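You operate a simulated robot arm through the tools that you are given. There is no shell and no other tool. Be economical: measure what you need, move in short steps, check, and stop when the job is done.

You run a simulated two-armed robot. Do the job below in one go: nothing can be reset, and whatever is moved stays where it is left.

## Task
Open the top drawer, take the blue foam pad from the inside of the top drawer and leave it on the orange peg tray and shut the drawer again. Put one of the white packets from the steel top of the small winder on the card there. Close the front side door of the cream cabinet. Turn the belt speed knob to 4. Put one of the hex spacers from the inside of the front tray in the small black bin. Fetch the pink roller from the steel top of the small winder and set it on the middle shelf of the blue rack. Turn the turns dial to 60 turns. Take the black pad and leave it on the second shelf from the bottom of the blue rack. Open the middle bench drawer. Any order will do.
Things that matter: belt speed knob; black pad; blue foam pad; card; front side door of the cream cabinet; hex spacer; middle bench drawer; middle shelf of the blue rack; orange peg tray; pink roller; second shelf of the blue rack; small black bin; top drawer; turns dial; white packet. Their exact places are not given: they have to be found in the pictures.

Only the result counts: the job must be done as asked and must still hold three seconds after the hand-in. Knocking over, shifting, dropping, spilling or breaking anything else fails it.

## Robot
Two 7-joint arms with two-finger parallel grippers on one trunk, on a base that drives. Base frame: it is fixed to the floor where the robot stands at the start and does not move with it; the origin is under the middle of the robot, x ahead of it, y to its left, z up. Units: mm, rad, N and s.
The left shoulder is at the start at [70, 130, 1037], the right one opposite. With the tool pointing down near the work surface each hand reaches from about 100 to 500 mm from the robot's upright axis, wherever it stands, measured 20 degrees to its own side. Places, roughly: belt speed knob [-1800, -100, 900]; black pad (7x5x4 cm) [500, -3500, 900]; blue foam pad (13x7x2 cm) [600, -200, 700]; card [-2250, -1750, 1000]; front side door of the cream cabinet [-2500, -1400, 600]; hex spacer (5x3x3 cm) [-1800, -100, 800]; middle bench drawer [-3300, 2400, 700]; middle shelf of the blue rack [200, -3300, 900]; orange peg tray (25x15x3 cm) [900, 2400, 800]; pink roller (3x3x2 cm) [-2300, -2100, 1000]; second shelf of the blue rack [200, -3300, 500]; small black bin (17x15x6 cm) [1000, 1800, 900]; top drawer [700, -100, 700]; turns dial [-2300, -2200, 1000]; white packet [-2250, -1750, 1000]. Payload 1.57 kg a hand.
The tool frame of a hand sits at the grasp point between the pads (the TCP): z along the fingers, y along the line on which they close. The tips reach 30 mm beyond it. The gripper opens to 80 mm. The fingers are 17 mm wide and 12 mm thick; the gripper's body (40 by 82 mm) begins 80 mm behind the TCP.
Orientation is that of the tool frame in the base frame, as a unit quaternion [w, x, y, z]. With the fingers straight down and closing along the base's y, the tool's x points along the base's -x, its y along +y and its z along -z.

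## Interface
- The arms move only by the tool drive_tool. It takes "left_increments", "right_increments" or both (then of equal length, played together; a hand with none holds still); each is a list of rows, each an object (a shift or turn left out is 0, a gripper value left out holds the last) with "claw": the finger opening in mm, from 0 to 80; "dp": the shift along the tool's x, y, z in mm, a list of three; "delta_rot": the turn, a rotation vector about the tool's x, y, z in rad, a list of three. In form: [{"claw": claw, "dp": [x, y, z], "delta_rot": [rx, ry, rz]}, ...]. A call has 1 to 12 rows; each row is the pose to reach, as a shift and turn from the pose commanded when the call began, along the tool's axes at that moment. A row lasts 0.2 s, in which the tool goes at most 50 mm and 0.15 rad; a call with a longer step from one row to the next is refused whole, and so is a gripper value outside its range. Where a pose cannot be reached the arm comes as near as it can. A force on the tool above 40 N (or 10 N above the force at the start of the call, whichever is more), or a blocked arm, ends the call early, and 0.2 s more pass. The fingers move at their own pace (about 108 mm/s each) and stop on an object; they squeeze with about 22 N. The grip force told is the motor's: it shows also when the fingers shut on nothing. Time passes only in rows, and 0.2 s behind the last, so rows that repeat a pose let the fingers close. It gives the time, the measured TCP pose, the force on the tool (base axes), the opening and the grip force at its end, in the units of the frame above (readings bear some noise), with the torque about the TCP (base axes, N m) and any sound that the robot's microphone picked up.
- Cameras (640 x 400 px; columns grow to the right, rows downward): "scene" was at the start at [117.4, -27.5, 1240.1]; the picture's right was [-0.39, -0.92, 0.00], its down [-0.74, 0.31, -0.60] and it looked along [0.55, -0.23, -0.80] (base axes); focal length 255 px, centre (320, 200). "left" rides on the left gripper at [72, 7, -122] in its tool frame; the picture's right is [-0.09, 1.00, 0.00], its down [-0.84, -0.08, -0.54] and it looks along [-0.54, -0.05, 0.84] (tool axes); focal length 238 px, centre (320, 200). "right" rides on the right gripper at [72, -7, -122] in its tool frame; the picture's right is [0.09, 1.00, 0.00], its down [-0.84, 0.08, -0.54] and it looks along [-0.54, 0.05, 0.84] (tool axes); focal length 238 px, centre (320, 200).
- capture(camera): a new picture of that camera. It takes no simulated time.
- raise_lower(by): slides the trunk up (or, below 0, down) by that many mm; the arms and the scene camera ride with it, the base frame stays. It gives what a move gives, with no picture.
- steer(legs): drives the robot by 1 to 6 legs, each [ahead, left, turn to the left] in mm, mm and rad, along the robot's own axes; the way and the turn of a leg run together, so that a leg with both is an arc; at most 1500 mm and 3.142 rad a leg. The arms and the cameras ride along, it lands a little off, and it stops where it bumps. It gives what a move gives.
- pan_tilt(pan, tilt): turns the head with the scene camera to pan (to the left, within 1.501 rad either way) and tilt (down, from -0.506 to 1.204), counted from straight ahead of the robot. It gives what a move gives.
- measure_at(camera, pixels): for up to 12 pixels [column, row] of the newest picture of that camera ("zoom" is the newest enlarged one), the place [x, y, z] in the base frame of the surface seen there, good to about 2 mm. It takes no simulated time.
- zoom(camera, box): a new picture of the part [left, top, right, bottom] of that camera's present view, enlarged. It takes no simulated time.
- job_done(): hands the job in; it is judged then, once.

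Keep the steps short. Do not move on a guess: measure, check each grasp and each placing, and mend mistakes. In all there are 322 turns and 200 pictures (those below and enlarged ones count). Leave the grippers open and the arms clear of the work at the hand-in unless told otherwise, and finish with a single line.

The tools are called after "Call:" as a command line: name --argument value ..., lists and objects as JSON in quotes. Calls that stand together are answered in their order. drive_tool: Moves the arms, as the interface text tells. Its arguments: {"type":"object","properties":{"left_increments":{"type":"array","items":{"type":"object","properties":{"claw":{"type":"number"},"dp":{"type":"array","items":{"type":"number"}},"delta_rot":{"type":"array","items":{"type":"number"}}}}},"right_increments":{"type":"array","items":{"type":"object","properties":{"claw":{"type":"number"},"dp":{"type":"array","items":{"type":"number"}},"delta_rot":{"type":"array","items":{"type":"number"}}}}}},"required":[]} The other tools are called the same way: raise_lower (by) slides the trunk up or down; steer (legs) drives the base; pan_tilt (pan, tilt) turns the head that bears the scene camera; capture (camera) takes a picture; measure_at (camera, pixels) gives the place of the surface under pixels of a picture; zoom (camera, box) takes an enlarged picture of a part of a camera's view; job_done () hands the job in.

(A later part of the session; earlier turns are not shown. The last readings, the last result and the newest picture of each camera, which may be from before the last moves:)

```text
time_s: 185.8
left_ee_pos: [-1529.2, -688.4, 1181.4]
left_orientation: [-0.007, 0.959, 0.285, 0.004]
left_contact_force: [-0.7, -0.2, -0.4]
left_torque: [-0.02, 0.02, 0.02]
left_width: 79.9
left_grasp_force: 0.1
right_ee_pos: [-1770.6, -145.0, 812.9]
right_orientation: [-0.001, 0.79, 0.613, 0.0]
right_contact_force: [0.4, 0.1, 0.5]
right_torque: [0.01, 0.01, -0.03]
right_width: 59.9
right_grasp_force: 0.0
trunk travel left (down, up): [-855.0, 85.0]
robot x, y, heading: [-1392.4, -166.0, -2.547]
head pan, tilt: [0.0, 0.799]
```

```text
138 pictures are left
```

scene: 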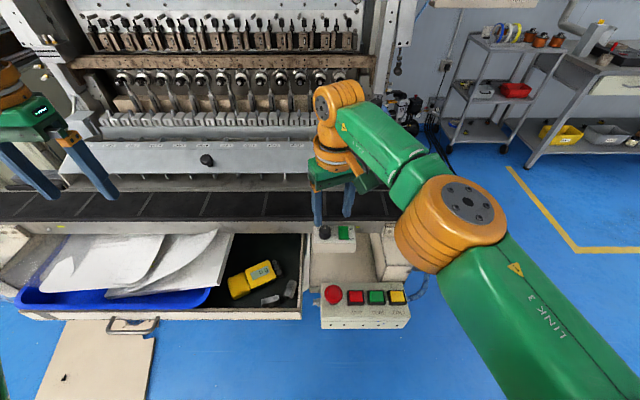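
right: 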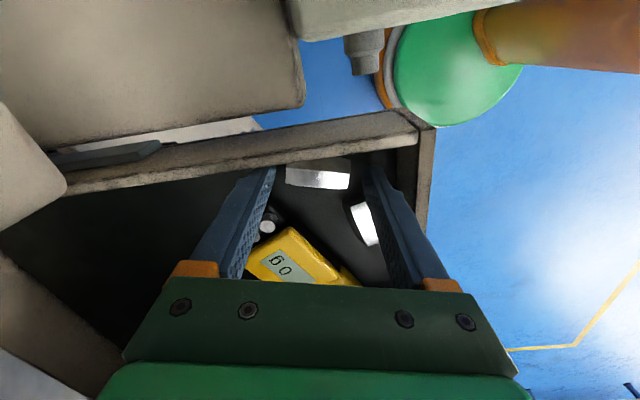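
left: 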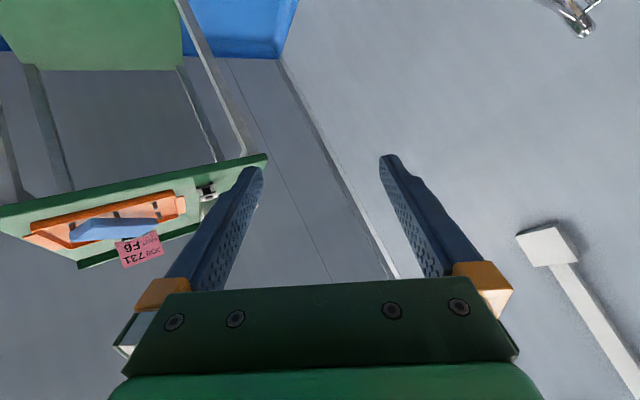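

The spacer lies between the tips. Close.

Call:
drive_tool --right_increments '[{"claw": 30}, {"claw": 0}, {"claw": 0}, {"claw": 0}]'

Call:
raise_lower --by 80

Call:
capture --camera "right"

```text
time_s: 186.8
left_ee_pos: [-1529.2, -689.2, 1184.0]
left_orientation: [-0.007, 0.959, 0.284, 0.004]
left_contact_force: [-0.7, -0.6, -0.3]
left_torque: [0.04, -0.01, 0.0]
left_width: 80.1
left_grasp_force: 0.1
right_ee_pos: [-1770.5, -144.2, 812.3]
right_orientation: [-0.002, 0.79, 0.613, 0.001]
right_contact_force: [0.7, 0.4, 0.8]
right_torque: [0.0, 0.01, -0.01]
right_width: 41.4
right_grasp_force: 22.3
trunk travel left (down, up): [-855.0, 85.0]
robot x, y, heading: [-1389.3, -165.4, -2.553]
head pan, tilt: [0.0, 0.799]
```

```text
time_s: 187.9
left_ee_pos: [-1529.1, -688.8, 1263.5]
left_orientation: [-0.006, 0.959, 0.284, 0.004]
left_contact_force: [0.0, 0.0, -0.2]
left_torque: [0.0, 0.0, 0.02]
left_width: 80.1
left_grasp_force: 0.0
right_ee_pos: [-1770.5, -144.3, 893.7]
right_orientation: [-0.002, 0.79, 0.613, 0.0]
right_contact_force: [-0.1, 0.8, -1.3]
right_torque: [-0.03, 0.01, 0.0]
right_width: 41.5
right_grasp_force: 21.6
trunk travel left (down, up): [-935.0, 5.0]
robot x, y, heading: [-1388.9, -161.8, -2.553]
head pan, tilt: [0.0, 0.799]
```

```text
137 pictures are left
```

right: 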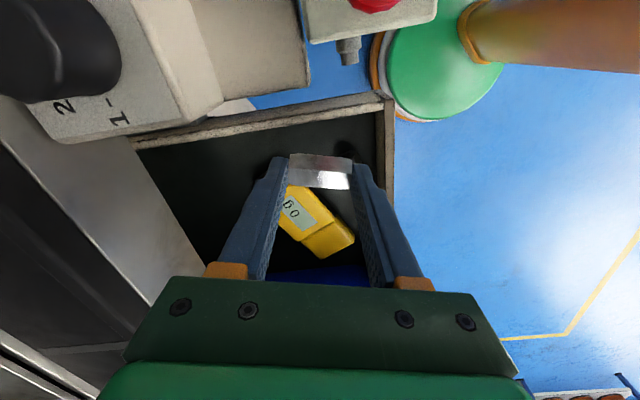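

Spacer held (41 mm). I lift it further, back away, turn round and drive to the black bin's table.

Call:
drive_tool --right_increments '[{"dp": [0, 0, -40]}, {"dp": [0, 0, -80]}, {"dp": [0, 0, -120]}, {"dp": [0, 0, -150]}]'

Call:
steer --legs '[[-500, 0, 0], [0, 0, 2.553], [675, 890, 0], [740, 850, 0]]'

Call:
capture --camera "scene"

```text
time_s: 188.9
left_ee_pos: [-1529.2, -689.3, 1262.3]
left_orientation: [-0.007, 0.959, 0.284, 0.004]
left_contact_force: [0.8, 0.6, -0.4]
left_torque: [-0.01, -0.01, 0.04]
left_width: 79.8
left_grasp_force: 0.1
right_ee_pos: [-1770.5, -145.4, 1042.6]
right_orientation: [-0.003, 0.79, 0.613, 0.0]
right_contact_force: [-0.4, -0.4, -1.3]
right_torque: [-0.01, 0.02, -0.04]
right_width: 41.6
right_grasp_force: 22.3
trunk travel left (down, up): [-935.0, 5.0]
robot x, y, heading: [-1392.3, -163.8, -2.552]
head pan, tilt: [0.0, 0.799]
```

```text
time_s: 208.7
left_ee_pos: [825.3, 2237.2, 1262.4]
left_orientation: [-0.006, 0.001, 1.0, -0.005]
left_contact_force: [1.3, -0.4, 1.0]
left_torque: [0.02, -0.04, 0.01]
left_width: 80.0
left_grasp_force: 0.0
right_ee_pos: [728.9, 1649.7, 1041.9]
right_orientation: [-0.001, -0.363, 0.932, -0.002]
right_contact_force: [-0.1, -0.2, -1.0]
right_torque: [0.0, -0.03, -0.01]
right_width: 41.3
right_grasp_force: 22.1
trunk travel left (down, up): [-935.0, 5.0]
robot x, y, heading: [422.8, 1873.2, 0.009]
head pan, tilt: [0.0, 0.799]
```

```text
136 pictures are left
```

scene: 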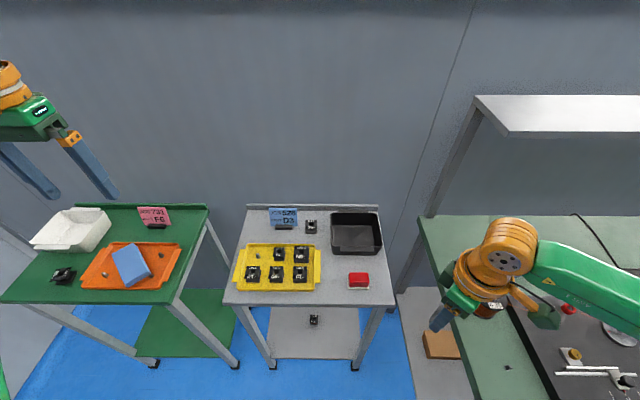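

The black bin is at (356,235). Measure it.

Call:
measure_at --camera "scene" --pixels '[[333, 214], [377, 214], [333, 253], [380, 252], [356, 238], [356, 256], [358, 280], [230, 300], [372, 303], [310, 227]]'

```text
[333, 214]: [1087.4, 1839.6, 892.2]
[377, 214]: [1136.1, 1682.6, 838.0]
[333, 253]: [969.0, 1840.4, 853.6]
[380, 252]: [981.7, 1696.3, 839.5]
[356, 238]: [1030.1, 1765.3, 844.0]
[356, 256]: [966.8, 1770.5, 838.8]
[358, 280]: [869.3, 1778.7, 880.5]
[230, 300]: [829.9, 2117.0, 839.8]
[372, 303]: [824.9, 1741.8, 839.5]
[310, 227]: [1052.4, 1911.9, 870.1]
```

Bin: floor z 844, centre ≈ (1030, 1766), rim ≈ 893. I drive ahead 147 mm, left 20.

Call:
steer --legs '[[147, 20, 0]]'

```text
time_s: 210.0
left_ee_pos: [968.9, 2258.7, 1265.3]
left_orientation: [-0.004, 0.002, 1.0, -0.004]
left_contact_force: [-1.4, -0.6, 0.3]
left_torque: [0.04, -0.07, 0.0]
left_width: 80.0
left_grasp_force: 0.0
right_ee_pos: [874.4, 1671.2, 1043.2]
right_orientation: [0.0, -0.361, 0.933, -0.001]
right_contact_force: [0.1, -0.4, -1.1]
right_torque: [0.04, -0.06, 0.01]
right_width: 41.3
right_grasp_force: 21.8
trunk travel left (down, up): [-935.0, 5.0]
robot x, y, heading: [569.4, 1895.4, 0.007]
head pan, tilt: [0.0, 0.799]
```

Call:
drive_tool --right_increments '[{"dp": [-35, -6, 0], "delta_rot": [0, 0, 0.14]}, {"dp": [-70, -12, 0], "delta_rot": [0, 0, 0.28]}, {"dp": [-105, -18, 0], "delta_rot": [0, 0, 0.42]}, {"dp": [-140, -25, 0], "delta_rot": [0, 0, 0.56]}, {"dp": [-175, -31, 0], "delta_rot": [0, 0, 0.7]}, {"dp": [-175, -31, 0], "delta_rot": [0, 0, 0.738]}]'

Call:
capture --camera "right"

```text
time_s: 211.4
left_ee_pos: [973.3, 2257.9, 1263.9]
left_orientation: [-0.006, 0.001, 1.0, -0.006]
left_contact_force: [0.1, -0.5, -0.4]
left_torque: [0.03, -0.01, 0.02]
left_width: 79.8
left_grasp_force: 0.1
right_ee_pos: [1027.9, 1768.6, 1042.3]
right_orientation: [0.0, -0.001, 1.0, -0.001]
right_contact_force: [-0.1, -1.0, -1.5]
right_torque: [-0.01, -0.06, 0.03]
right_width: 41.3
right_grasp_force: 21.9
trunk travel left (down, up): [-935.0, 5.0]
robot x, y, heading: [569.2, 1898.3, 0.018]
head pan, tilt: [0.0, 0.799]
```

```text
135 pictures are left
```

right: 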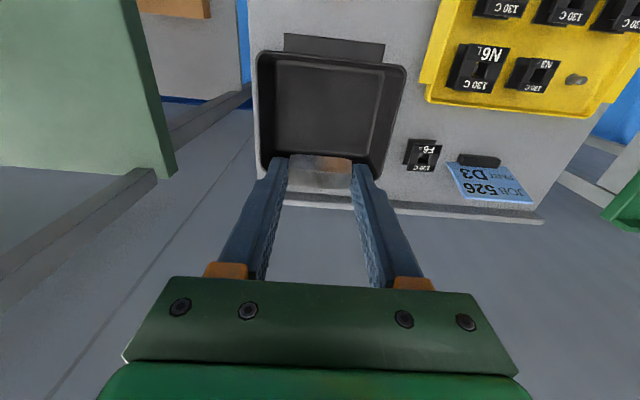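

Call:
measure_at --camera "right" --pixels '[[262, 55], [402, 72], [266, 160], [374, 172], [330, 110], [285, 70], [375, 75], [290, 145], [360, 150]]'

```text
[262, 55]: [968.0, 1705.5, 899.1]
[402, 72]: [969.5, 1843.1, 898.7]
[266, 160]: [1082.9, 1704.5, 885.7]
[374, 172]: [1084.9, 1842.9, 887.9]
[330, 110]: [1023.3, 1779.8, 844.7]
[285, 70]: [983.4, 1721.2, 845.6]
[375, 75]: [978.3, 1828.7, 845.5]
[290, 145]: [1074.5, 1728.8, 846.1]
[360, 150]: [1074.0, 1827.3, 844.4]
```

The hand is centred over the bin. Lower the trunk 150 mm and release.

Call:
raise_lower --by -150

Call:
drive_tool --right_increments '[{"claw": 60}, {"claw": 60}, {"claw": 60}]'

Call:
raise_lower --by 150

Call:
capture --camera "right"

```text
time_s: 213.2
left_ee_pos: [974.2, 2258.9, 1112.5]
left_orientation: [-0.007, 0.002, 1.0, -0.006]
left_contact_force: [-0.3, 0.4, 0.2]
left_torque: [-0.02, 0.02, 0.0]
left_width: 79.8
left_grasp_force: 0.1
right_ee_pos: [1027.3, 1765.4, 892.4]
right_orientation: [-0.001, -0.001, 1.0, -0.002]
right_contact_force: [0.0, 0.5, -1.1]
right_torque: [0.03, 0.03, -0.01]
right_width: 41.4
right_grasp_force: 22.0
trunk travel left (down, up): [-785.0, 155.0]
robot x, y, heading: [569.7, 1897.1, 0.01]
head pan, tilt: [0.0, 0.799]
```

```text
time_s: 214.0
left_ee_pos: [973.2, 2258.5, 1113.4]
left_orientation: [-0.007, 0.001, 1.0, -0.005]
left_contact_force: [0.2, -0.4, 0.2]
left_torque: [0.0, 0.01, -0.01]
left_width: 80.2
left_grasp_force: 0.0
right_ee_pos: [1027.8, 1768.4, 891.6]
right_orientation: [0.0, 0.0, 1.0, -0.001]
right_contact_force: [0.7, 0.4, 0.0]
right_torque: [-0.02, 0.03, -0.03]
right_width: 60.1
right_grasp_force: 0.1
trunk travel left (down, up): [-785.0, 155.0]
robot x, y, heading: [573.0, 1899.8, 0.014]
head pan, tilt: [0.0, 0.799]
```

```text
time_s: 215.7
left_ee_pos: [973.6, 2257.6, 1262.7]
left_orientation: [-0.006, 0.002, 1.0, -0.004]
left_contact_force: [0.4, -0.3, -0.4]
left_torque: [-0.01, -0.01, -0.04]
left_width: 80.1
left_grasp_force: 0.0
right_ee_pos: [1026.7, 1767.2, 1043.4]
right_orientation: [0.001, 0.0, 1.0, -0.002]
right_contact_force: [-0.2, 0.6, -0.6]
right_torque: [-0.03, -0.04, 0.03]
right_width: 60.1
right_grasp_force: 0.0
trunk travel left (down, up): [-935.0, 5.0]
robot x, y, heading: [572.8, 1895.7, 0.004]
head pan, tilt: [0.0, 0.799]
```

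```text
134 pictures are left
```

right: 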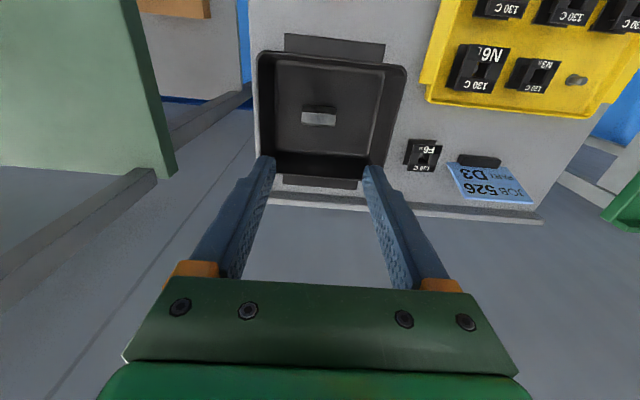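

The spacer is in the bin. Next the winder and cream cabinet. I drive back and down the room to about (−330, −1000), then turn to face −x.

Call:
steer --legs '[[-900, -300, 0], [0, -1400, 0], [0, -1200, 0], [0, 0, 3.13]]'

Call:
pan_tilt --pan 0.2 --tilt 0.5

Call:
capture --camera "scene"

```text
time_s: 240.3
left_ee_pos: [-726.1, -1364.7, 1262.5]
left_orientation: [-0.005, 1.0, -0.017, 0.006]
left_contact_force: [0.3, 0.2, -0.7]
left_torque: [-0.02, 0.01, -0.01]
left_width: 79.9
left_grasp_force: 0.0
right_ee_pos: [-763.9, -870.5, 1041.5]
right_orientation: [-0.002, 1.0, -0.015, 0.001]
right_contact_force: [0.4, -0.1, -0.5]
right_torque: [0.0, -0.01, 0.02]
right_width: 59.8
right_grasp_force: 0.0
trunk travel left (down, up): [-935.0, 5.0]
robot x, y, heading: [-308.0, -1012.7, 3.121]
head pan, tilt: [0.0, 0.799]
```

```text
time_s: 241.1
left_ee_pos: [-727.0, -1364.5, 1262.6]
left_orientation: [-0.006, 1.0, -0.018, 0.007]
left_contact_force: [0.6, -0.1, 0.0]
left_torque: [0.01, 0.01, 0.06]
left_width: 80.3
left_grasp_force: 0.0
right_ee_pos: [-763.9, -870.7, 1042.4]
right_orientation: [-0.002, 1.0, -0.014, 0.0]
right_contact_force: [-0.2, 0.4, -0.2]
right_torque: [0.0, -0.03, -0.03]
right_width: 60.1
right_grasp_force: 0.0
trunk travel left (down, up): [-935.0, 5.0]
robot x, y, heading: [-312.2, -1016.6, 3.119]
head pan, tilt: [0.201, 0.499]
```

```text
133 pictures are left
```

scene: 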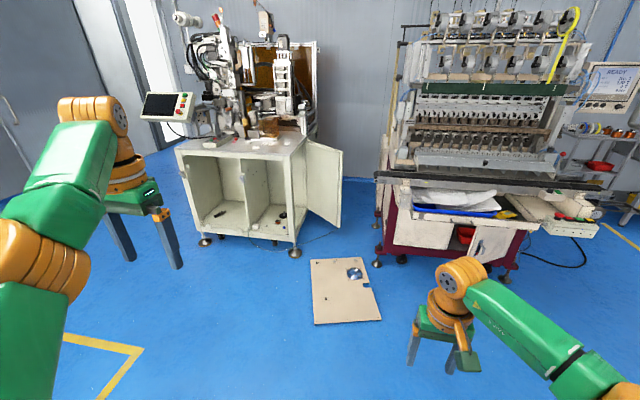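

The small winder stands on the cream cabinet; its front door on the right is open at (325,185). I zoom and measure.

Call:
zoom --camera "scene" --box '[165, 110, 357, 260]'

Call:
measure_at --camera "scene" --pixels '[[308, 142], [340, 150], [310, 205], [338, 228], [300, 235], [187, 155], [197, 235], [296, 140], [215, 165], [265, 145], [240, 146], [275, 165]]'

```text
2.67 times, centred on (261, 185) of scene
```

zoom: 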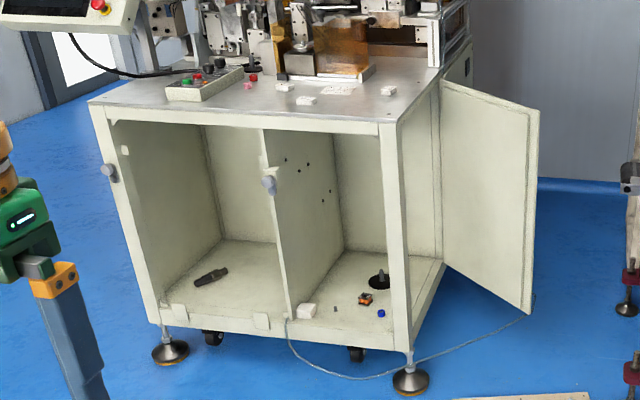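

```text
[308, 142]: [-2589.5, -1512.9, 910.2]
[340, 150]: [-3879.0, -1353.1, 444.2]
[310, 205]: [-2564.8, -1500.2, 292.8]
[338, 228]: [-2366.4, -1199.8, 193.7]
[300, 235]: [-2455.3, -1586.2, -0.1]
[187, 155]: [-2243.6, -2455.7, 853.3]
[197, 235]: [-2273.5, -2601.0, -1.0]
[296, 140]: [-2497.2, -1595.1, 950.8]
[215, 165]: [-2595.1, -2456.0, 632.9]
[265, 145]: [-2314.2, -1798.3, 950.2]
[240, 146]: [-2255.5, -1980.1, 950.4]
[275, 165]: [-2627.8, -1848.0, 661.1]
```

Call:
measure_at --camera "zoom" --pixels '[[390, 122], [404, 340], [436, 85], [438, 262], [533, 115], [526, 305], [446, 95], [98, 104], [420, 180], [490, 180], [270, 182], [108, 172]]'

```text
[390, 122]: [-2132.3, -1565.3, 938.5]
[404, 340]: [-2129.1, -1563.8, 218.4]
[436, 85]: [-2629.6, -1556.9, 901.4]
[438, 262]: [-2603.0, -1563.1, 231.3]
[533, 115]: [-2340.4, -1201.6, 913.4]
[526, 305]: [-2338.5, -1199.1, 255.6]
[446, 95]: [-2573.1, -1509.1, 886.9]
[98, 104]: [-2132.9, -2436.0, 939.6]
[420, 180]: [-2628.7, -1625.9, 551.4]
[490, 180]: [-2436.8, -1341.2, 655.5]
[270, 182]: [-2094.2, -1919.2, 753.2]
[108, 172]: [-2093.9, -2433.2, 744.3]
```

The cabinet's side door is hinged at the rear (≈ −2620, −1557) and stands open, free edge at (−2340, −1200), top z 913. Plan: closed right fingers pointing −x behind the free edge, sweep it shut by driving. First tuck the left hand low and back.

Call:
drive_tool --left_increments '[{"dp": [0, 0, 45]}, {"dp": [0, 0, 90]}, {"dp": [0, 0, 135]}, {"dp": [0, 0, 170]}, {"dp": [45, 0, 170]}, {"dp": [90, 0, 170]}, {"dp": [135, 0, 170]}, {"dp": [180, 0, 170]}, {"dp": [210, 0, 170]}]' --right_increments '[{"claw": 0, "dp": [0, -10, 0], "delta_rot": [0, -0.14, 0]}, {"dp": [0, -20, 0], "delta_rot": [0, -0.28, 0]}, {"dp": [0, -30, 0], "delta_rot": [0, -0.42, 0]}, {"dp": [0, -40, 0], "delta_rot": [0, -0.56, 0]}, {"dp": [0, -50, 0], "delta_rot": [0, -0.7, 0]}, {"dp": [0, -60, 0], "delta_rot": [0, -0.84, 0]}, {"dp": [-10, -70, 0], "delta_rot": [0, -0.98, 0]}, {"dp": [-20, -80, 0], "delta_rot": [0, -1.12, 0]}, {"dp": [-30, -90, 0], "delta_rot": [0, -1.26, 0]}]'

```text
time_s: 243.1
left_ee_pos: [-638.8, -1525.7, 1096.4]
left_orientation: [-0.007, 1.0, -0.017, 0.006]
left_contact_force: [-0.1, -0.7, 0.9]
left_torque: [0.01, -0.01, 0.0]
left_width: 80.3
left_grasp_force: 0.1
left hand out of reach, approached as far as the arm can: row 1, 2, 3, 4, 5, 6, 7, 8, 9
right_ee_pos: [-760.9, -813.1, 1043.5]
right_orientation: [-0.008, 0.913, -0.012, -0.408]
right_contact_force: [0.1, -0.1, -0.2]
right_torque: [0.0, 0.02, 0.02]
right_width: 0.2
right_grasp_force: 21.1
right hand out of reach, approached as far as the arm can: row 7, 8, 9
trunk travel left (down, up): [-935.0, 5.0]
robot x, y, heading: [-310.2, -1014.5, 3.119]
head pan, tilt: [0.201, 0.499]
```

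The left arm is in an awkward configuration. I bring it inward and forward first, then lower and pull in.

Call:
drive_tool --left_increments '[{"dp": [-20, -40, 0]}, {"dp": [-40, -80, 0]}, {"dp": [-60, -120, 0]}, {"dp": [-80, -160, 0]}, {"dp": [-100, -200, 0]}, {"dp": [-100, -240, 0]}, {"dp": [-100, -280, 0]}, {"dp": [-100, -320, 0]}, {"dp": [-100, -360, 0]}, {"dp": [-100, -400, 0]}]'

Call:
pan_tilt --pan 0.6 --tilt 0.8

Call:
capture --camera "scene"

```text
time_s: 245.3
left_ee_pos: [-795.1, -1106.7, 1100.2]
left_orientation: [-0.004, 1.0, -0.017, 0.007]
left_contact_force: [0.7, -0.1, 0.0]
left_torque: [-0.02, 0.01, -0.05]
left_width: 80.1
left_grasp_force: 0.1
left hand out of reach, approached as far as the arm can: row 1, 2, 3, 4, 5, 6, 7, 8, 9, 10
right_ee_pos: [-761.3, -810.7, 1041.6]
right_orientation: [-0.006, 0.913, -0.013, -0.407]
right_contact_force: [-0.6, -0.4, -0.1]
right_torque: [-0.01, -0.02, -0.02]
right_width: 0.0
right_grasp_force: 21.6
trunk travel left (down, up): [-935.0, 5.0]
robot x, y, heading: [-314.5, -1012.7, 3.12]
head pan, tilt: [0.201, 0.499]
```

```text
time_s: 246.2
left_ee_pos: [-795.9, -1109.5, 1100.2]
left_orientation: [-0.005, 1.0, -0.018, 0.007]
left_contact_force: [-1.1, 0.1, 0.5]
left_torque: [0.01, 0.0, -0.02]
left_width: 80.1
left_grasp_force: 0.1
right_ee_pos: [-761.7, -812.0, 1041.0]
right_orientation: [-0.008, 0.913, -0.013, -0.407]
right_contact_force: [0.3, 0.1, -0.3]
right_torque: [-0.04, 0.0, -0.01]
right_width: 0.1
right_grasp_force: 21.2
trunk travel left (down, up): [-935.0, 5.0]
robot x, y, heading: [-311.1, -1016.2, 3.127]
head pan, tilt: [0.6, 0.799]
```

```text
131 pictures are left
```

scene: 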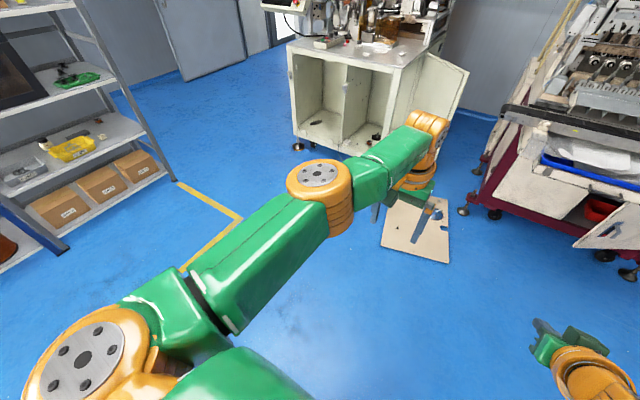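

The left arm is stuck straight at the elbow. I try to free it: turn it to a rolled, forward-pointing pose (as I did with the right one) and back.

Call:
drive_tool --left_increments '[{"delta_rot": [0.086, -0.086, -0.086]}, {"delta_rot": [0.172, -0.172, -0.172]}, {"delta_rot": [0.258, -0.258, -0.258]}, {"delta_rot": [0.344, -0.344, -0.344]}, {"delta_rot": [0.43, -0.43, -0.43]}, {"delta_rot": [0.516, -0.516, -0.516]}, {"delta_rot": [0.602, -0.602, -0.602]}, {"delta_rot": [0.688, -0.688, -0.688]}, {"delta_rot": [0.774, -0.774, -0.774]}, {"delta_rot": [0.86, -0.86, -0.86]}, {"delta_rot": [0.946, -0.946, -0.946]}, {"delta_rot": [1.032, -1.032, -1.032]}]'

Call:
drive_tool --left_increments '[{"delta_rot": [0.06, -0.06, -0.06]}, {"delta_rot": [0.12, -0.12, -0.12]}, {"delta_rot": [0.177, -0.177, -0.177]}]'

Call:
capture --camera "scene"

```text
time_s: 248.8
left_ee_pos: [-891.9, -1073.4, 976.1]
left_orientation: [-0.458, 0.635, 0.444, -0.436]
left_contact_force: [0.7, -0.5, -0.5]
left_torque: [0.0, -0.02, -0.01]
left_width: 80.0
left_grasp_force: 0.1
left hand out of reach, approached as far as the arm can: row 1, 2, 3, 4, 5, 6, 7, 8, 9, 10, 11, 12
right_ee_pos: [-761.9, -811.6, 1041.3]
right_orientation: [-0.007, 0.913, -0.013, -0.407]
right_contact_force: [-0.2, -0.6, -0.4]
right_torque: [0.02, 0.0, 0.0]
right_width: 0.4
right_grasp_force: 21.7
trunk travel left (down, up): [-935.0, 5.0]
robot x, y, heading: [-309.7, -1009.7, 3.12]
head pan, tilt: [0.6, 0.799]
```

```text
time_s: 249.6
left_ee_pos: [-872.7, -1052.5, 1007.2]
left_orientation: [-0.508, 0.509, 0.496, -0.486]
left_contact_force: [-0.2, 0.1, -0.4]
left_torque: [0.01, -0.04, 0.01]
left_width: 80.2
left_grasp_force: 0.1
left hand out of reach, approached as far as the arm can: row 1, 2, 3
right_ee_pos: [-762.1, -810.9, 1042.4]
right_orientation: [-0.007, 0.913, -0.013, -0.407]
right_contact_force: [0.2, 0.6, 0.4]
right_torque: [0.01, 0.02, 0.02]
right_width: 0.0
right_grasp_force: 20.8
trunk travel left (down, up): [-935.0, 5.0]
robot x, y, heading: [-311.1, -1014.5, 3.12]
head pan, tilt: [0.6, 0.799]
```

```text
130 pictures are left
```

scene: 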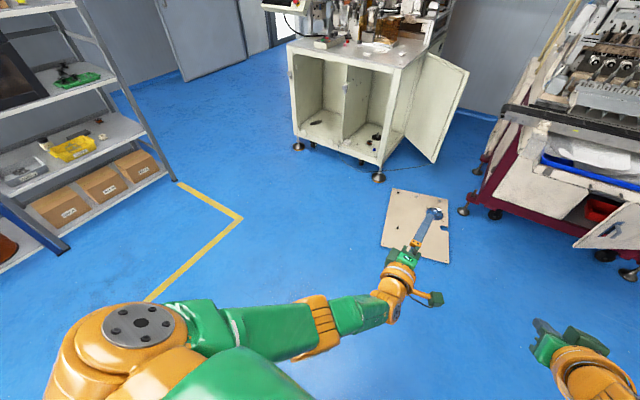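

Call:
drive_tool --left_increments '[{"dp": [-30, -20, -10]}, {"dp": [-60, -40, -20]}, {"dp": [-90, -60, -30]}, {"dp": [-120, -70, -40]}, {"dp": [-150, -70, -50]}, {"dp": [-190, -70, -50]}]'

Call:
drive_tool --left_increments '[{"delta_rot": [-0.086, 0.086, 0.086]}, {"delta_rot": [-0.172, 0.172, 0.172]}, {"delta_rot": [-0.258, 0.258, 0.258]}, {"delta_rot": [-0.344, 0.344, 0.344]}, {"delta_rot": [-0.43, 0.43, 0.43]}, {"delta_rot": [-0.516, 0.516, 0.516]}, {"delta_rot": [-0.602, 0.602, 0.602]}, {"delta_rot": [-0.688, 0.688, 0.688]}, {"delta_rot": [-0.774, 0.774, 0.774]}, {"delta_rot": [-0.86, 0.86, 0.86]}, {"delta_rot": [-0.946, 0.946, 0.946]}, {"delta_rot": [-1.032, 1.032, 1.032]}]'

Call:
capture --camera "scene"

```text
time_s: 251.0
left_ee_pos: [-894.8, -1263.1, 1008.5]
left_orientation: [-0.509, 0.51, 0.497, -0.484]
left_contact_force: [0.2, 0.0, -0.2]
left_torque: [-0.01, 0.08, -0.03]
left_width: 80.1
left_grasp_force: 0.0
left hand out of reach, approached as far as the arm can: row 1, 2, 3, 4, 5, 6
right_ee_pos: [-761.2, -812.5, 1042.0]
right_orientation: [-0.008, 0.913, -0.013, -0.408]
right_contact_force: [-0.2, 0.9, 0.3]
right_torque: [0.0, -0.01, 0.02]
right_width: 0.2
right_grasp_force: 21.2
trunk travel left (down, up): [-935.0, 5.0]
robot x, y, heading: [-311.5, -1016.6, 3.119]
head pan, tilt: [0.6, 0.799]
```

```text
time_s: 253.6
left_ee_pos: [-823.2, -1262.6, 1025.7]
left_orientation: [-0.092, 0.99, 0.072, -0.078]
left_contact_force: [0.4, 0.1, 0.5]
left_torque: [0.0, 0.0, 0.01]
left_width: 80.0
left_grasp_force: 0.1
left hand out of reach, approached as far as the arm can: row 1, 2, 3, 4, 5, 7, 8, 9, 10, 11, 12
right_ee_pos: [-762.8, -810.9, 1041.3]
right_orientation: [-0.007, 0.913, -0.012, -0.407]
right_contact_force: [-0.1, 0.2, 0.4]
right_torque: [-0.06, 0.02, 0.02]
right_width: 0.0
right_grasp_force: 21.6
trunk travel left (down, up): [-935.0, 5.0]
robot x, y, heading: [-312.0, -1015.2, 3.117]
head pan, tilt: [0.6, 0.799]
```

```text
129 pictures are left
```

scene: 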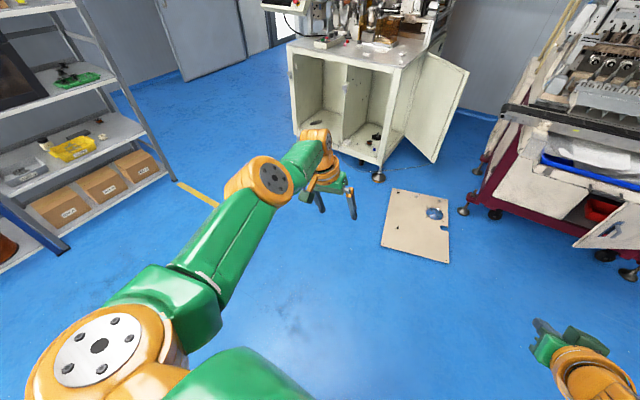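

Now the elbow is bent outward. Finish the turn and test pulling in.

Call:
drive_tool --left_increments '[{"delta_rot": [-0.06, 0.06, 0.06], "dp": [20, 0, 0]}, {"delta_rot": [-0.12, 0.12, 0.12], "dp": [50, 0, 0]}, {"delta_rot": [-0.16, 0.16, 0.16], "dp": [90, 0, 0]}, {"delta_rot": [-0.16, 0.16, 0.16], "dp": [130, 0, 0]}, {"delta_rot": [-0.16, 0.16, 0.16], "dp": [170, 0, 0]}, {"delta_rot": [-0.16, 0.16, 0.16], "dp": [210, 0, 0]}]'

```text
time_s: 255.0
left_ee_pos: [-775.6, -1257.8, 940.7]
left_orientation: [-0.015, 1.0, -0.009, -0.001]
left_contact_force: [-0.7, 0.1, 0.0]
left_torque: [0.0, 0.03, 0.0]
left_width: 80.3
left_grasp_force: 0.0
left hand out of reach, approached as far as the arm can: row 1, 2, 3, 4, 5, 6
right_ee_pos: [-762.2, -812.4, 1042.0]
right_orientation: [-0.007, 0.913, -0.011, -0.408]
right_contact_force: [-1.2, 0.2, -0.1]
right_torque: [0.0, 0.01, 0.01]
right_width: 0.0
right_grasp_force: 21.6
trunk travel left (down, up): [-935.0, 5.0]
robot x, y, heading: [-314.9, -1013.9, 3.118]
head pan, tilt: [0.6, 0.799]
```

Call:
drive_tool --left_increments '[{"dp": [20, -10, -15]}, {"dp": [45, -10, -30]}, {"dp": [70, -10, -45]}, {"dp": [95, -10, -60]}, {"dp": [120, -10, -75]}, {"dp": [145, -10, -90]}, {"dp": [170, 0, -105]}, {"dp": [195, 0, -120]}, {"dp": [215, 0, -135]}]'

```text
time_s: 257.0
left_ee_pos: [-777.2, -1339.2, 1044.2]
left_orientation: [-0.014, 1.0, -0.009, -0.001]
left_contact_force: [-0.5, -0.6, 0.5]
left_torque: [0.01, -0.05, -0.01]
left_width: 80.0
left_grasp_force: 0.1
left hand out of reach, approached as far as the arm can: row 1, 2, 3, 4, 5, 6, 7, 8, 9
right_ee_pos: [-762.0, -809.8, 1040.1]
right_orientation: [-0.007, 0.913, -0.013, -0.407]
right_contact_force: [0.2, 0.7, 0.4]
right_torque: [-0.04, 0.01, 0.01]
right_width: 0.1
right_grasp_force: 21.3
trunk travel left (down, up): [-935.0, 5.0]
robot x, y, heading: [-315.4, -1017.3, 3.12]
head pan, tilt: [0.6, 0.799]
```

The left arm stays straight; I'll park it out to the left side instead, which keeps it clear of the cabinet.

Call:
drive_tool --left_increments '[{"dp": [25, 35, 0]}, {"dp": [50, 70, 0]}, {"dp": [80, 105, 0]}, {"dp": [110, 140, 0]}, {"dp": [145, 170, 0]}, {"dp": [180, 195, 0]}, {"dp": [220, 215, 0]}, {"dp": [260, 230, 0]}, {"dp": [300, 240, 0]}, {"dp": [320, 250, 0]}]' --right_increments '[{"dp": [0, 0, 0]}, {"delta_rot": [0, -0.1, 0], "dp": [-20, 0, 0]}, {"delta_rot": [0, -0.2, 0], "dp": [-40, 0, 0]}, {"delta_rot": [0, -0.3, 0], "dp": [-60, 0, 0]}, {"delta_rot": [0, -0.4, 0], "dp": [-80, 0, 0]}, {"delta_rot": [0, -0.5, 0], "dp": [-90, 0, 0]}, {"delta_rot": [0, -0.6, 0], "dp": [-90, 0, 0]}, {"delta_rot": [0, -0.7, 0], "dp": [-90, 0, 0]}, {"delta_rot": [0, -0.735, 0], "dp": [-90, 0, 0]}, {"delta_rot": [0, -0.735, 0], "dp": [-90, 0, 0]}]'

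```text
time_s: 259.2
left_ee_pos: [-453.7, -1601.9, 1033.1]
left_orientation: [-0.015, 1.0, -0.01, -0.003]
left_contact_force: [-0.2, 0.4, -1.2]
left_torque: [-0.01, -0.03, 0.0]
left_width: 80.0
left_grasp_force: 0.2
left hand out of reach, approached as far as the arm can: row 1, 2, 3, 4, 5, 6, 7, 8, 9
right_ee_pos: [-824.6, -730.9, 1118.1]
right_orientation: [0.008, -0.707, 0.008, 0.708]
right_contact_force: [-0.4, -0.9, -0.4]
right_torque: [0.02, 0.01, -0.04]
right_width: 0.0
right_grasp_force: 21.4
right hand out of reach, approached as far as the arm can: row 2, 3, 4, 5, 6, 7, 8, 9, 10
trunk travel left (down, up): [-935.0, 5.0]
robot x, y, heading: [-309.8, -1014.9, 3.118]
head pan, tilt: [0.6, 0.799]
```

Right hand is horizontal, fingers closed. I drive to about (−1450, −1500), lower the trunk and check.

Call:
steer --legs '[[390, 490, 0.024], [750, 0, 0]]'

Call:
raise_lower --by -330

Call:
pan_tilt --pan 0 --tilt 0.5

Call:
capture --camera "scene"

```text
time_s: 266.3
left_ee_pos: [-1565.3, -2106.9, 1034.1]
left_orientation: [-0.014, 1.0, 0.009, -0.003]
left_contact_force: [0.0, 0.1, 0.4]
left_torque: [0.03, 0.0, 0.01]
left_width: 80.2
left_grasp_force: 0.0
right_ee_pos: [-1966.0, -1250.1, 1116.5]
right_orientation: [-0.006, -0.705, -0.005, 0.709]
right_contact_force: [-1.1, 0.0, -0.1]
right_torque: [-0.01, 0.06, 0.03]
right_width: 0.0
right_grasp_force: 21.2
trunk travel left (down, up): [-935.0, 5.0]
robot x, y, heading: [-1446.6, -1517.5, -3.13]
head pan, tilt: [0.6, 0.799]
```

```text
time_s: 269.6
left_ee_pos: [-1565.4, -2105.4, 705.1]
left_orientation: [-0.014, 1.0, 0.01, -0.001]
left_contact_force: [0.8, 0.0, -0.4]
left_torque: [-0.01, -0.01, 0.04]
left_width: 79.7
left_grasp_force: 0.0
right_ee_pos: [-1966.9, -1248.7, 784.9]
right_orientation: [-0.006, -0.706, -0.005, 0.708]
right_contact_force: [0.3, -0.5, -0.4]
right_torque: [0.0, 0.0, -0.02]
right_width: 0.2
right_grasp_force: 20.7
trunk travel left (down, up): [-605.0, 335.0]
robot x, y, heading: [-1449.4, -1518.0, -3.129]
head pan, tilt: [0.6, 0.799]
```

```text
time_s: 270.6
left_ee_pos: [-1566.5, -2106.0, 704.0]
left_orientation: [-0.014, 1.0, 0.009, -0.002]
left_contact_force: [-0.4, 0.2, -0.1]
left_torque: [0.01, -0.03, -0.02]
left_width: 79.7
left_grasp_force: 0.1
right_ee_pos: [-1966.4, -1249.3, 785.5]
right_orientation: [-0.005, -0.706, -0.005, 0.708]
right_contact_force: [-0.1, 0.1, -0.2]
right_torque: [0.0, 0.01, 0.01]
right_width: 0.0
right_grasp_force: 21.2
trunk travel left (down, up): [-605.0, 335.0]
robot x, y, heading: [-1446.2, -1516.4, -3.131]
head pan, tilt: [0.0, 0.499]
```

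```text
128 pictures are left
```

scene: 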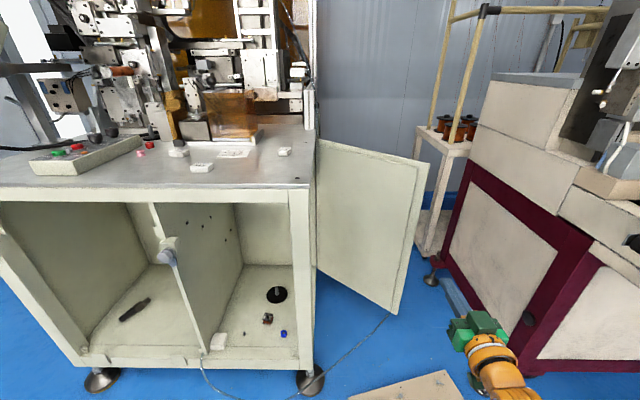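

Call:
measure_at --camera "scene" --pixels '[[423, 175], [405, 270], [398, 308], [470, 260], [430, 280], [440, 180], [520, 300], [325, 150], [330, 250], [380, 392], [455, 375]]'

```text
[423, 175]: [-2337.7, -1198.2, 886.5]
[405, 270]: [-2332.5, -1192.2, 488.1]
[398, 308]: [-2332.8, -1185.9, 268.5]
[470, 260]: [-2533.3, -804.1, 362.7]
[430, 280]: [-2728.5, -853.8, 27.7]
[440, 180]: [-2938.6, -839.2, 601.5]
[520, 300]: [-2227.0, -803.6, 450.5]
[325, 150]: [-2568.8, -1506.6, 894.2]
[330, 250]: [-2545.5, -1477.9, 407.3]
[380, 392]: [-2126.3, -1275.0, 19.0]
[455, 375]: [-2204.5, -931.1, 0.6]
```

The door edge is at (−2335, −1195). I move the right hand 115 mm right, then drive ahead to bring the fingers past the edge on its outer side.

Call:
drive_tool --right_increments '[{"dp": [0, -40, 0]}, {"dp": [10, -80, 0]}, {"dp": [20, -115, 0]}, {"dp": [20, -115, 0]}]'

Call:
steer --legs '[[384, 10, -0.012]]'

Call:
capture --camera "scene"

```text
time_s: 271.6
left_ee_pos: [-1565.2, -2106.0, 704.4]
left_orientation: [-0.014, 1.0, 0.009, -0.003]
left_contact_force: [-0.9, -0.7, -1.2]
left_torque: [-0.01, 0.02, 0.01]
left_width: 80.0
left_grasp_force: 0.1
right_ee_pos: [-1969.8, -1131.8, 764.6]
right_orientation: [-0.006, -0.706, -0.006, 0.708]
right_contact_force: [0.5, -0.5, 0.8]
right_torque: [0.0, 0.01, 0.0]
right_width: 0.0
right_grasp_force: 21.4
trunk travel left (down, up): [-605.0, 335.0]
robot x, y, heading: [-1442.4, -1515.9, -3.126]
head pan, tilt: [0.0, 0.499]
```

```text
time_s: 274.0
left_ee_pos: [-1952.2, -2117.8, 704.4]
left_orientation: [-0.014, 1.0, 0.003, -0.001]
left_contact_force: [-0.3, 0.6, -0.1]
left_torque: [-0.02, -0.02, -0.01]
left_width: 80.1
left_grasp_force: 0.2
right_ee_pos: [-2345.7, -1139.1, 764.3]
right_orientation: [-0.002, -0.706, -0.001, 0.709]
right_contact_force: [0.0, 0.2, 0.4]
right_torque: [0.0, 0.01, 0.0]
right_width: 0.0
right_grasp_force: 21.4
trunk travel left (down, up): [-605.0, 335.0]
robot x, y, heading: [-1822.3, -1527.2, -3.144]
head pan, tilt: [0.0, 0.499]
```

```text
127 pictures are left
```

scene: 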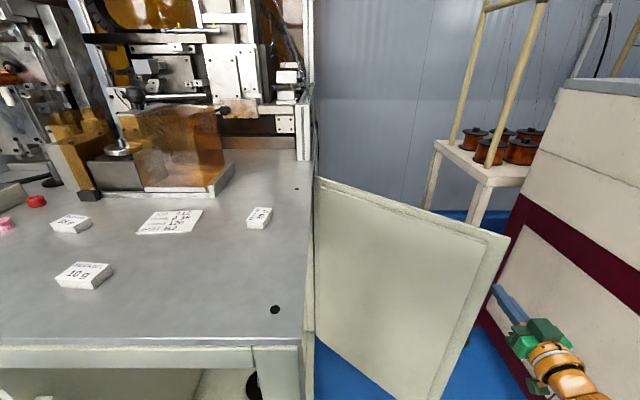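

The fingers are behind the door's edge. I sweep it: drive back and left along the door's arc in short legs.

Call:
steer --legs '[[-71, 86, 0], [-60, 105, 0], [-35, 100, 0]]'

Call:
capture --camera "scene"

```text
time_s: 276.8
left_ee_pos: [-1786.3, -2407.0, 703.9]
left_orientation: [-0.014, 1.0, 0.003, -0.001]
left_contact_force: [0.5, 0.8, -0.1]
left_torque: [0.01, -0.01, -0.01]
left_width: 79.9
left_grasp_force: 0.1
right_ee_pos: [-2179.8, -1429.7, 764.5]
right_orientation: [-0.002, -0.706, -0.001, 0.708]
right_contact_force: [0.1, -0.5, -0.2]
right_torque: [-0.02, 0.01, 0.02]
right_width: 0.0
right_grasp_force: 21.5
trunk travel left (down, up): [-605.0, 335.0]
robot x, y, heading: [-1663.3, -1819.0, -3.137]
head pan, tilt: [0.0, 0.499]
```

```text
126 pictures are left
```

scene: 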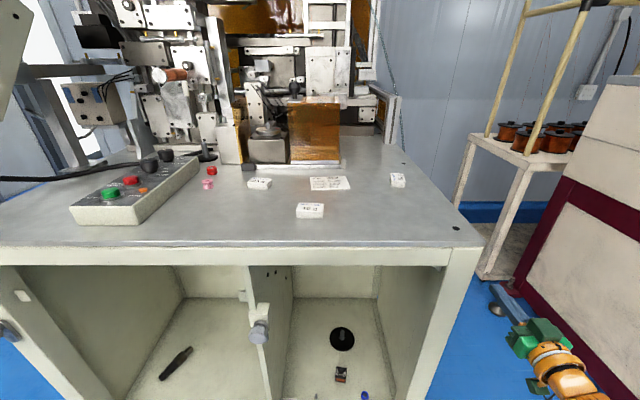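

Call:
capture --camera "right"

```text
125 pictures are left
```

right: 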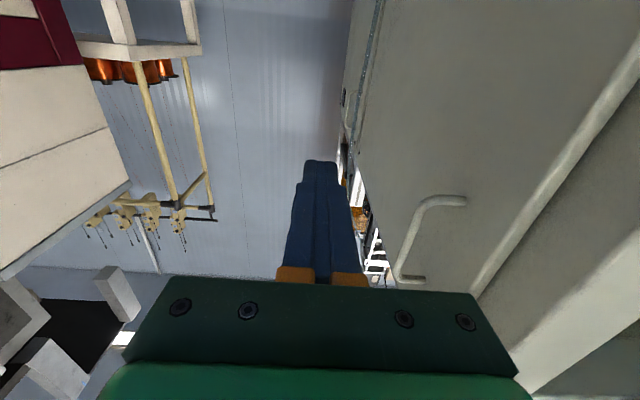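

The door is nearly closed; I measure its face, edge and the frame.

Call:
measure_at --camera "right" --pixels '[[430, 205], [460, 100], [400, 60], [560, 160], [590, 200], [420, 278], [350, 60], [620, 270], [500, 240], [362, 120]]'

```text
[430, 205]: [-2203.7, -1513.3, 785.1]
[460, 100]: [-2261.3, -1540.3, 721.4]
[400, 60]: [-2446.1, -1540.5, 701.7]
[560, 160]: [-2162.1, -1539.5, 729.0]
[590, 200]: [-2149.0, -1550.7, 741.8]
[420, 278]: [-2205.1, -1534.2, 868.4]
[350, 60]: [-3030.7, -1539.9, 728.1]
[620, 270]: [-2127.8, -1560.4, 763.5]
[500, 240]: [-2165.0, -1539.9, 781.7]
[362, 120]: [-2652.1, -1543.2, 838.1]
```

The door's face is at y −1540 all along, flush with the panel: closed. I press it lightly to be sure.

Call:
drive_tool --right_increments '[{"dp": [5, 40, 0]}, {"dp": [5, 75, 0]}, {"dp": [5, 90, 0]}, {"dp": [5, 97, 0]}, {"dp": [5, 102, 0]}]'

Call:
capture --camera "right"

```text
time_s: 278.0
left_ee_pos: [-1787.6, -2401.9, 708.2]
left_orientation: [-0.011, 1.0, 0.003, -0.003]
left_contact_force: [-0.6, 0.5, 0.1]
left_torque: [0.0, -0.01, 0.01]
left_width: 80.1
left_grasp_force: 0.1
right_ee_pos: [-2178.6, -1523.8, 761.1]
right_orientation: [-0.002, -0.704, 0.002, 0.71]
right_contact_force: [-6.3, 22.3, 10.9]
right_torque: [-0.03, -0.08, 0.19]
right_width: 0.0
right_grasp_force: 21.1
trunk travel left (down, up): [-605.0, 335.0]
robot x, y, heading: [-1659.1, -1815.6, 3.139]
head pan, tilt: [0.0, 0.499]
```

```text
124 pictures are left
```

right: 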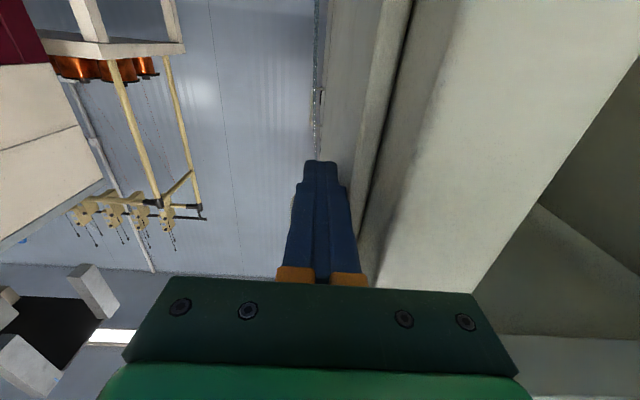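

Closed firmly. Withdraw the hand, back off, raise the trunk and turn the hand down.

Call:
drive_tool --right_increments '[{"dp": [0, -40, 0]}, {"dp": [0, -80, 0]}]'

Call:
steer --legs '[[-250, 0, 0]]'

Call:
raise_lower --by 250

Call:
drive_tool --right_increments '[{"claw": 80, "delta_rot": [0, 0.14, 0]}, {"delta_rot": [0, 0.28, 0]}, {"delta_rot": [0, 0.42, 0]}, {"delta_rot": [0, 0.56, 0]}, {"delta_rot": [0, 0.7, 0]}, {"delta_rot": [0, 0.84, 0]}, {"delta_rot": [0, 0.98, 0]}, {"delta_rot": [0, 1.12, 0]}, {"delta_rot": [0, 1.26, 0], "dp": [0, 0, -20]}, {"delta_rot": [0, 1.4, 0], "dp": [0, 0, -40]}, {"delta_rot": [0, 1.5, 0], "dp": [0, 0, -60]}, {"delta_rot": [0, 1.57, 0], "dp": [0, 0, -80]}]'

Call:
capture --camera "scene"

```text
time_s: 278.6
left_ee_pos: [-1785.5, -2406.3, 704.7]
left_orientation: [-0.013, 1.0, 0.003, -0.002]
left_contact_force: [0.4, 0.1, 1.4]
left_torque: [0.01, -0.07, -0.01]
left_width: 79.9
left_grasp_force: 0.0
right_ee_pos: [-2180.9, -1452.4, 758.5]
right_orientation: [-0.004, -0.707, -0.002, 0.708]
right_contact_force: [-0.2, 1.0, 0.0]
right_torque: [-0.01, -0.01, 0.07]
right_width: 0.1
right_grasp_force: 21.7
trunk travel left (down, up): [-605.0, 335.0]
robot x, y, heading: [-1663.0, -1817.9, -3.138]
head pan, tilt: [0.0, 0.499]
```

```text
time_s: 280.4
left_ee_pos: [-1533.8, -2406.4, 703.7]
left_orientation: [-0.014, 1.0, 0.005, -0.002]
left_contact_force: [-0.4, 0.4, 0.4]
left_torque: [0.01, -0.01, 0.01]
left_width: 80.2
left_grasp_force: 0.0
right_ee_pos: [-1932.6, -1452.8, 759.6]
right_orientation: [-0.003, -0.706, -0.002, 0.708]
right_contact_force: [0.0, 0.9, 0.4]
right_torque: [0.01, -0.03, -0.02]
right_width: 0.1
right_grasp_force: 21.8
trunk travel left (down, up): [-605.0, 335.0]
robot x, y, heading: [-1411.9, -1815.1, -3.135]
head pan, tilt: [0.0, 0.499]
```

```text
time_s: 283.0
left_ee_pos: [-1534.3, -2405.8, 955.5]
left_orientation: [-0.014, 1.0, 0.006, -0.002]
left_contact_force: [-0.4, 0.3, -0.4]
left_torque: [-0.02, -0.01, 0.02]
left_width: 79.7
left_grasp_force: 0.1
right_ee_pos: [-1932.4, -1452.9, 1009.5]
right_orientation: [-0.003, -0.706, -0.002, 0.708]
right_contact_force: [0.1, -0.1, -0.5]
right_torque: [0.03, 0.02, -0.02]
right_width: 0.1
right_grasp_force: 21.6
trunk travel left (down, up): [-855.0, 85.0]
robot x, y, heading: [-1408.1, -1818.4, -3.137]
head pan, tilt: [0.0, 0.499]
```

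```text
time_s: 285.6
left_ee_pos: [-1534.7, -2406.0, 953.8]
left_orientation: [-0.014, 1.0, 0.005, -0.002]
left_contact_force: [-0.2, 0.4, 0.1]
left_torque: [-0.01, 0.01, -0.02]
left_width: 79.7
left_grasp_force: 0.2
right_ee_pos: [-1831.9, -1473.3, 1021.1]
right_orientation: [0.0, 1.0, 0.004, -0.012]
right_contact_force: [0.2, 0.1, 0.1]
right_torque: [-0.01, -0.02, 0.01]
right_width: 80.0
right_grasp_force: 0.1
right hand out of reach, approached as far as the arm can: row 7, 8, 9, 10, 11, 12
trunk travel left (down, up): [-855.0, 85.0]
robot x, y, heading: [-1411.3, -1816.2, -3.14]
head pan, tilt: [0.0, 0.499]
```

```text
123 pictures are left
```

scene: 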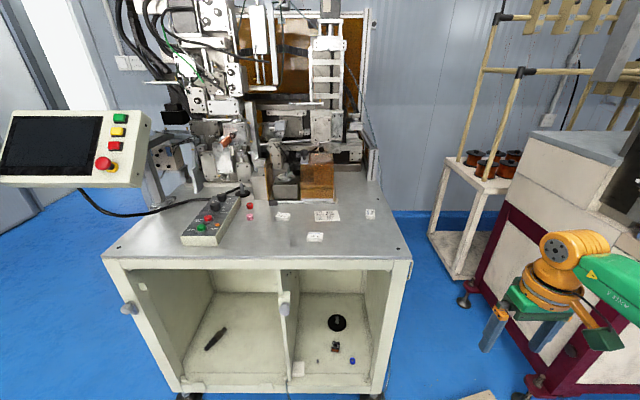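

Zoom in on the steel top and the control box.

Call:
zoom --camera "scene" --box '[170, 180, 298, 260]'

Call:
measure_at --camera "zoom" --pixels '[[375, 45], [350, 65], [225, 110], [190, 185], [150, 240], [400, 185], [405, 140], [565, 180], [80, 290], [360, 110], [225, 290]]'

Call:
zoom --camera "scene" --box '[266, 190, 394, 270]'

Call:
measure_at --camera "zoom" --pixels '[[85, 132], [250, 235], [520, 118], [240, 110], [365, 105], [235, 145], [370, 145], [300, 125], [210, 220], [290, 250], [270, 60]]'

```text
5.00 times, centred on (234, 220) of scene
```

zoom: 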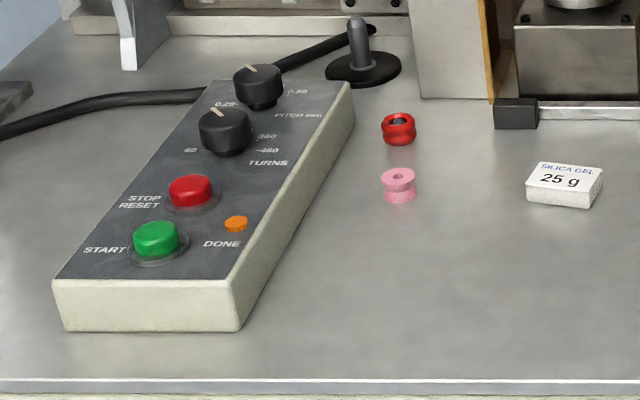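

```text
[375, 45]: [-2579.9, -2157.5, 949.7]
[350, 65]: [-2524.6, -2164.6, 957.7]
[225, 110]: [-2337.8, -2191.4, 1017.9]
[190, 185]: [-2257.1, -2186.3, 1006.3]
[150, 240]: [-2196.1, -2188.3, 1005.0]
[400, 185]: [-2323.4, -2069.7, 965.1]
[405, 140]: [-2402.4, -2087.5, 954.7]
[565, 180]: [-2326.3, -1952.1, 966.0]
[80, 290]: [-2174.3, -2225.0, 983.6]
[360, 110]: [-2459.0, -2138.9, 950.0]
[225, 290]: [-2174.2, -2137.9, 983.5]
```

```text
5.00 times, centred on (330, 230) of scene
```

zoom: 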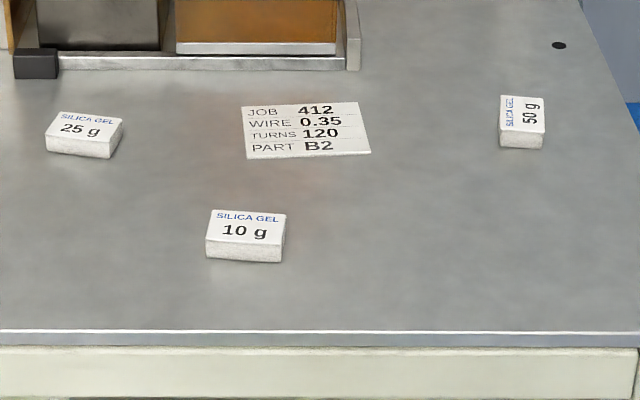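

```text
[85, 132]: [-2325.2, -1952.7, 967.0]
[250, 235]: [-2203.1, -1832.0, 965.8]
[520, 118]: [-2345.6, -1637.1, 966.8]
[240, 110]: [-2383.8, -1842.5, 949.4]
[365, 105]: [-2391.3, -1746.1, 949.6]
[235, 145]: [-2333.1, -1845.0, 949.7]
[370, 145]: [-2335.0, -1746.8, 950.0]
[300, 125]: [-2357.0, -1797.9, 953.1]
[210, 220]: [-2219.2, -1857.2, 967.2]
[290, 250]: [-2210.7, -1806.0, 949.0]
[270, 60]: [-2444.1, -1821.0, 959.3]
```

Dial labels: 60 … 360, 480 around the TURNS knob. Card centre ≈ (−2360, −1795); packet "10 g" ≈ (−2208, −1832); pink roller ≈ (−2323, −2070). I use the right wrist camera to measure the base's footprint.

Call:
capture --camera "right"

```text
120 pictures are left
```

right: 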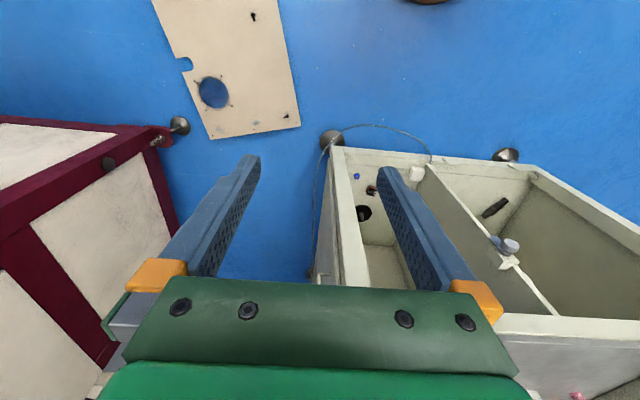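

Call:
measure_at --camera "right" --pixels '[[430, 1], [425, 4], [420, 2], [445, 2], [332, 138], [505, 155], [290, 120], [210, 136]]'

```text
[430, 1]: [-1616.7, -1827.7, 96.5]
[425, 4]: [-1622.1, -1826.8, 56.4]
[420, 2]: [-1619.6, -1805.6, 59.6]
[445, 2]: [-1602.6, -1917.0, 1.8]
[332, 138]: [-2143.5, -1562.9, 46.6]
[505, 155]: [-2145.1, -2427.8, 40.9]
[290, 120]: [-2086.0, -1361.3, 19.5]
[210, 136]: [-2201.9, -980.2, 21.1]
```

Base radius is ≈ 211 mm, so I can stand at x ≈ −1880. I check the screen's place at left for clearance of the parked left arm.

Call:
measure_at --camera "scene" --pixels '[[140, 180], [148, 115], [10, 180], [15, 115], [70, 185], [90, 200], [60, 150], [20, 280]]'

```text
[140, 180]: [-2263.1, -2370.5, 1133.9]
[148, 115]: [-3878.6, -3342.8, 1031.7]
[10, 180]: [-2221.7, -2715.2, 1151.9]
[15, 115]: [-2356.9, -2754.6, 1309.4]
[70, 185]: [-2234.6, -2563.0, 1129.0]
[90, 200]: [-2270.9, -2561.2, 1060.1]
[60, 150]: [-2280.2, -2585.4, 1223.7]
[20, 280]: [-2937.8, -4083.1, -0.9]
```

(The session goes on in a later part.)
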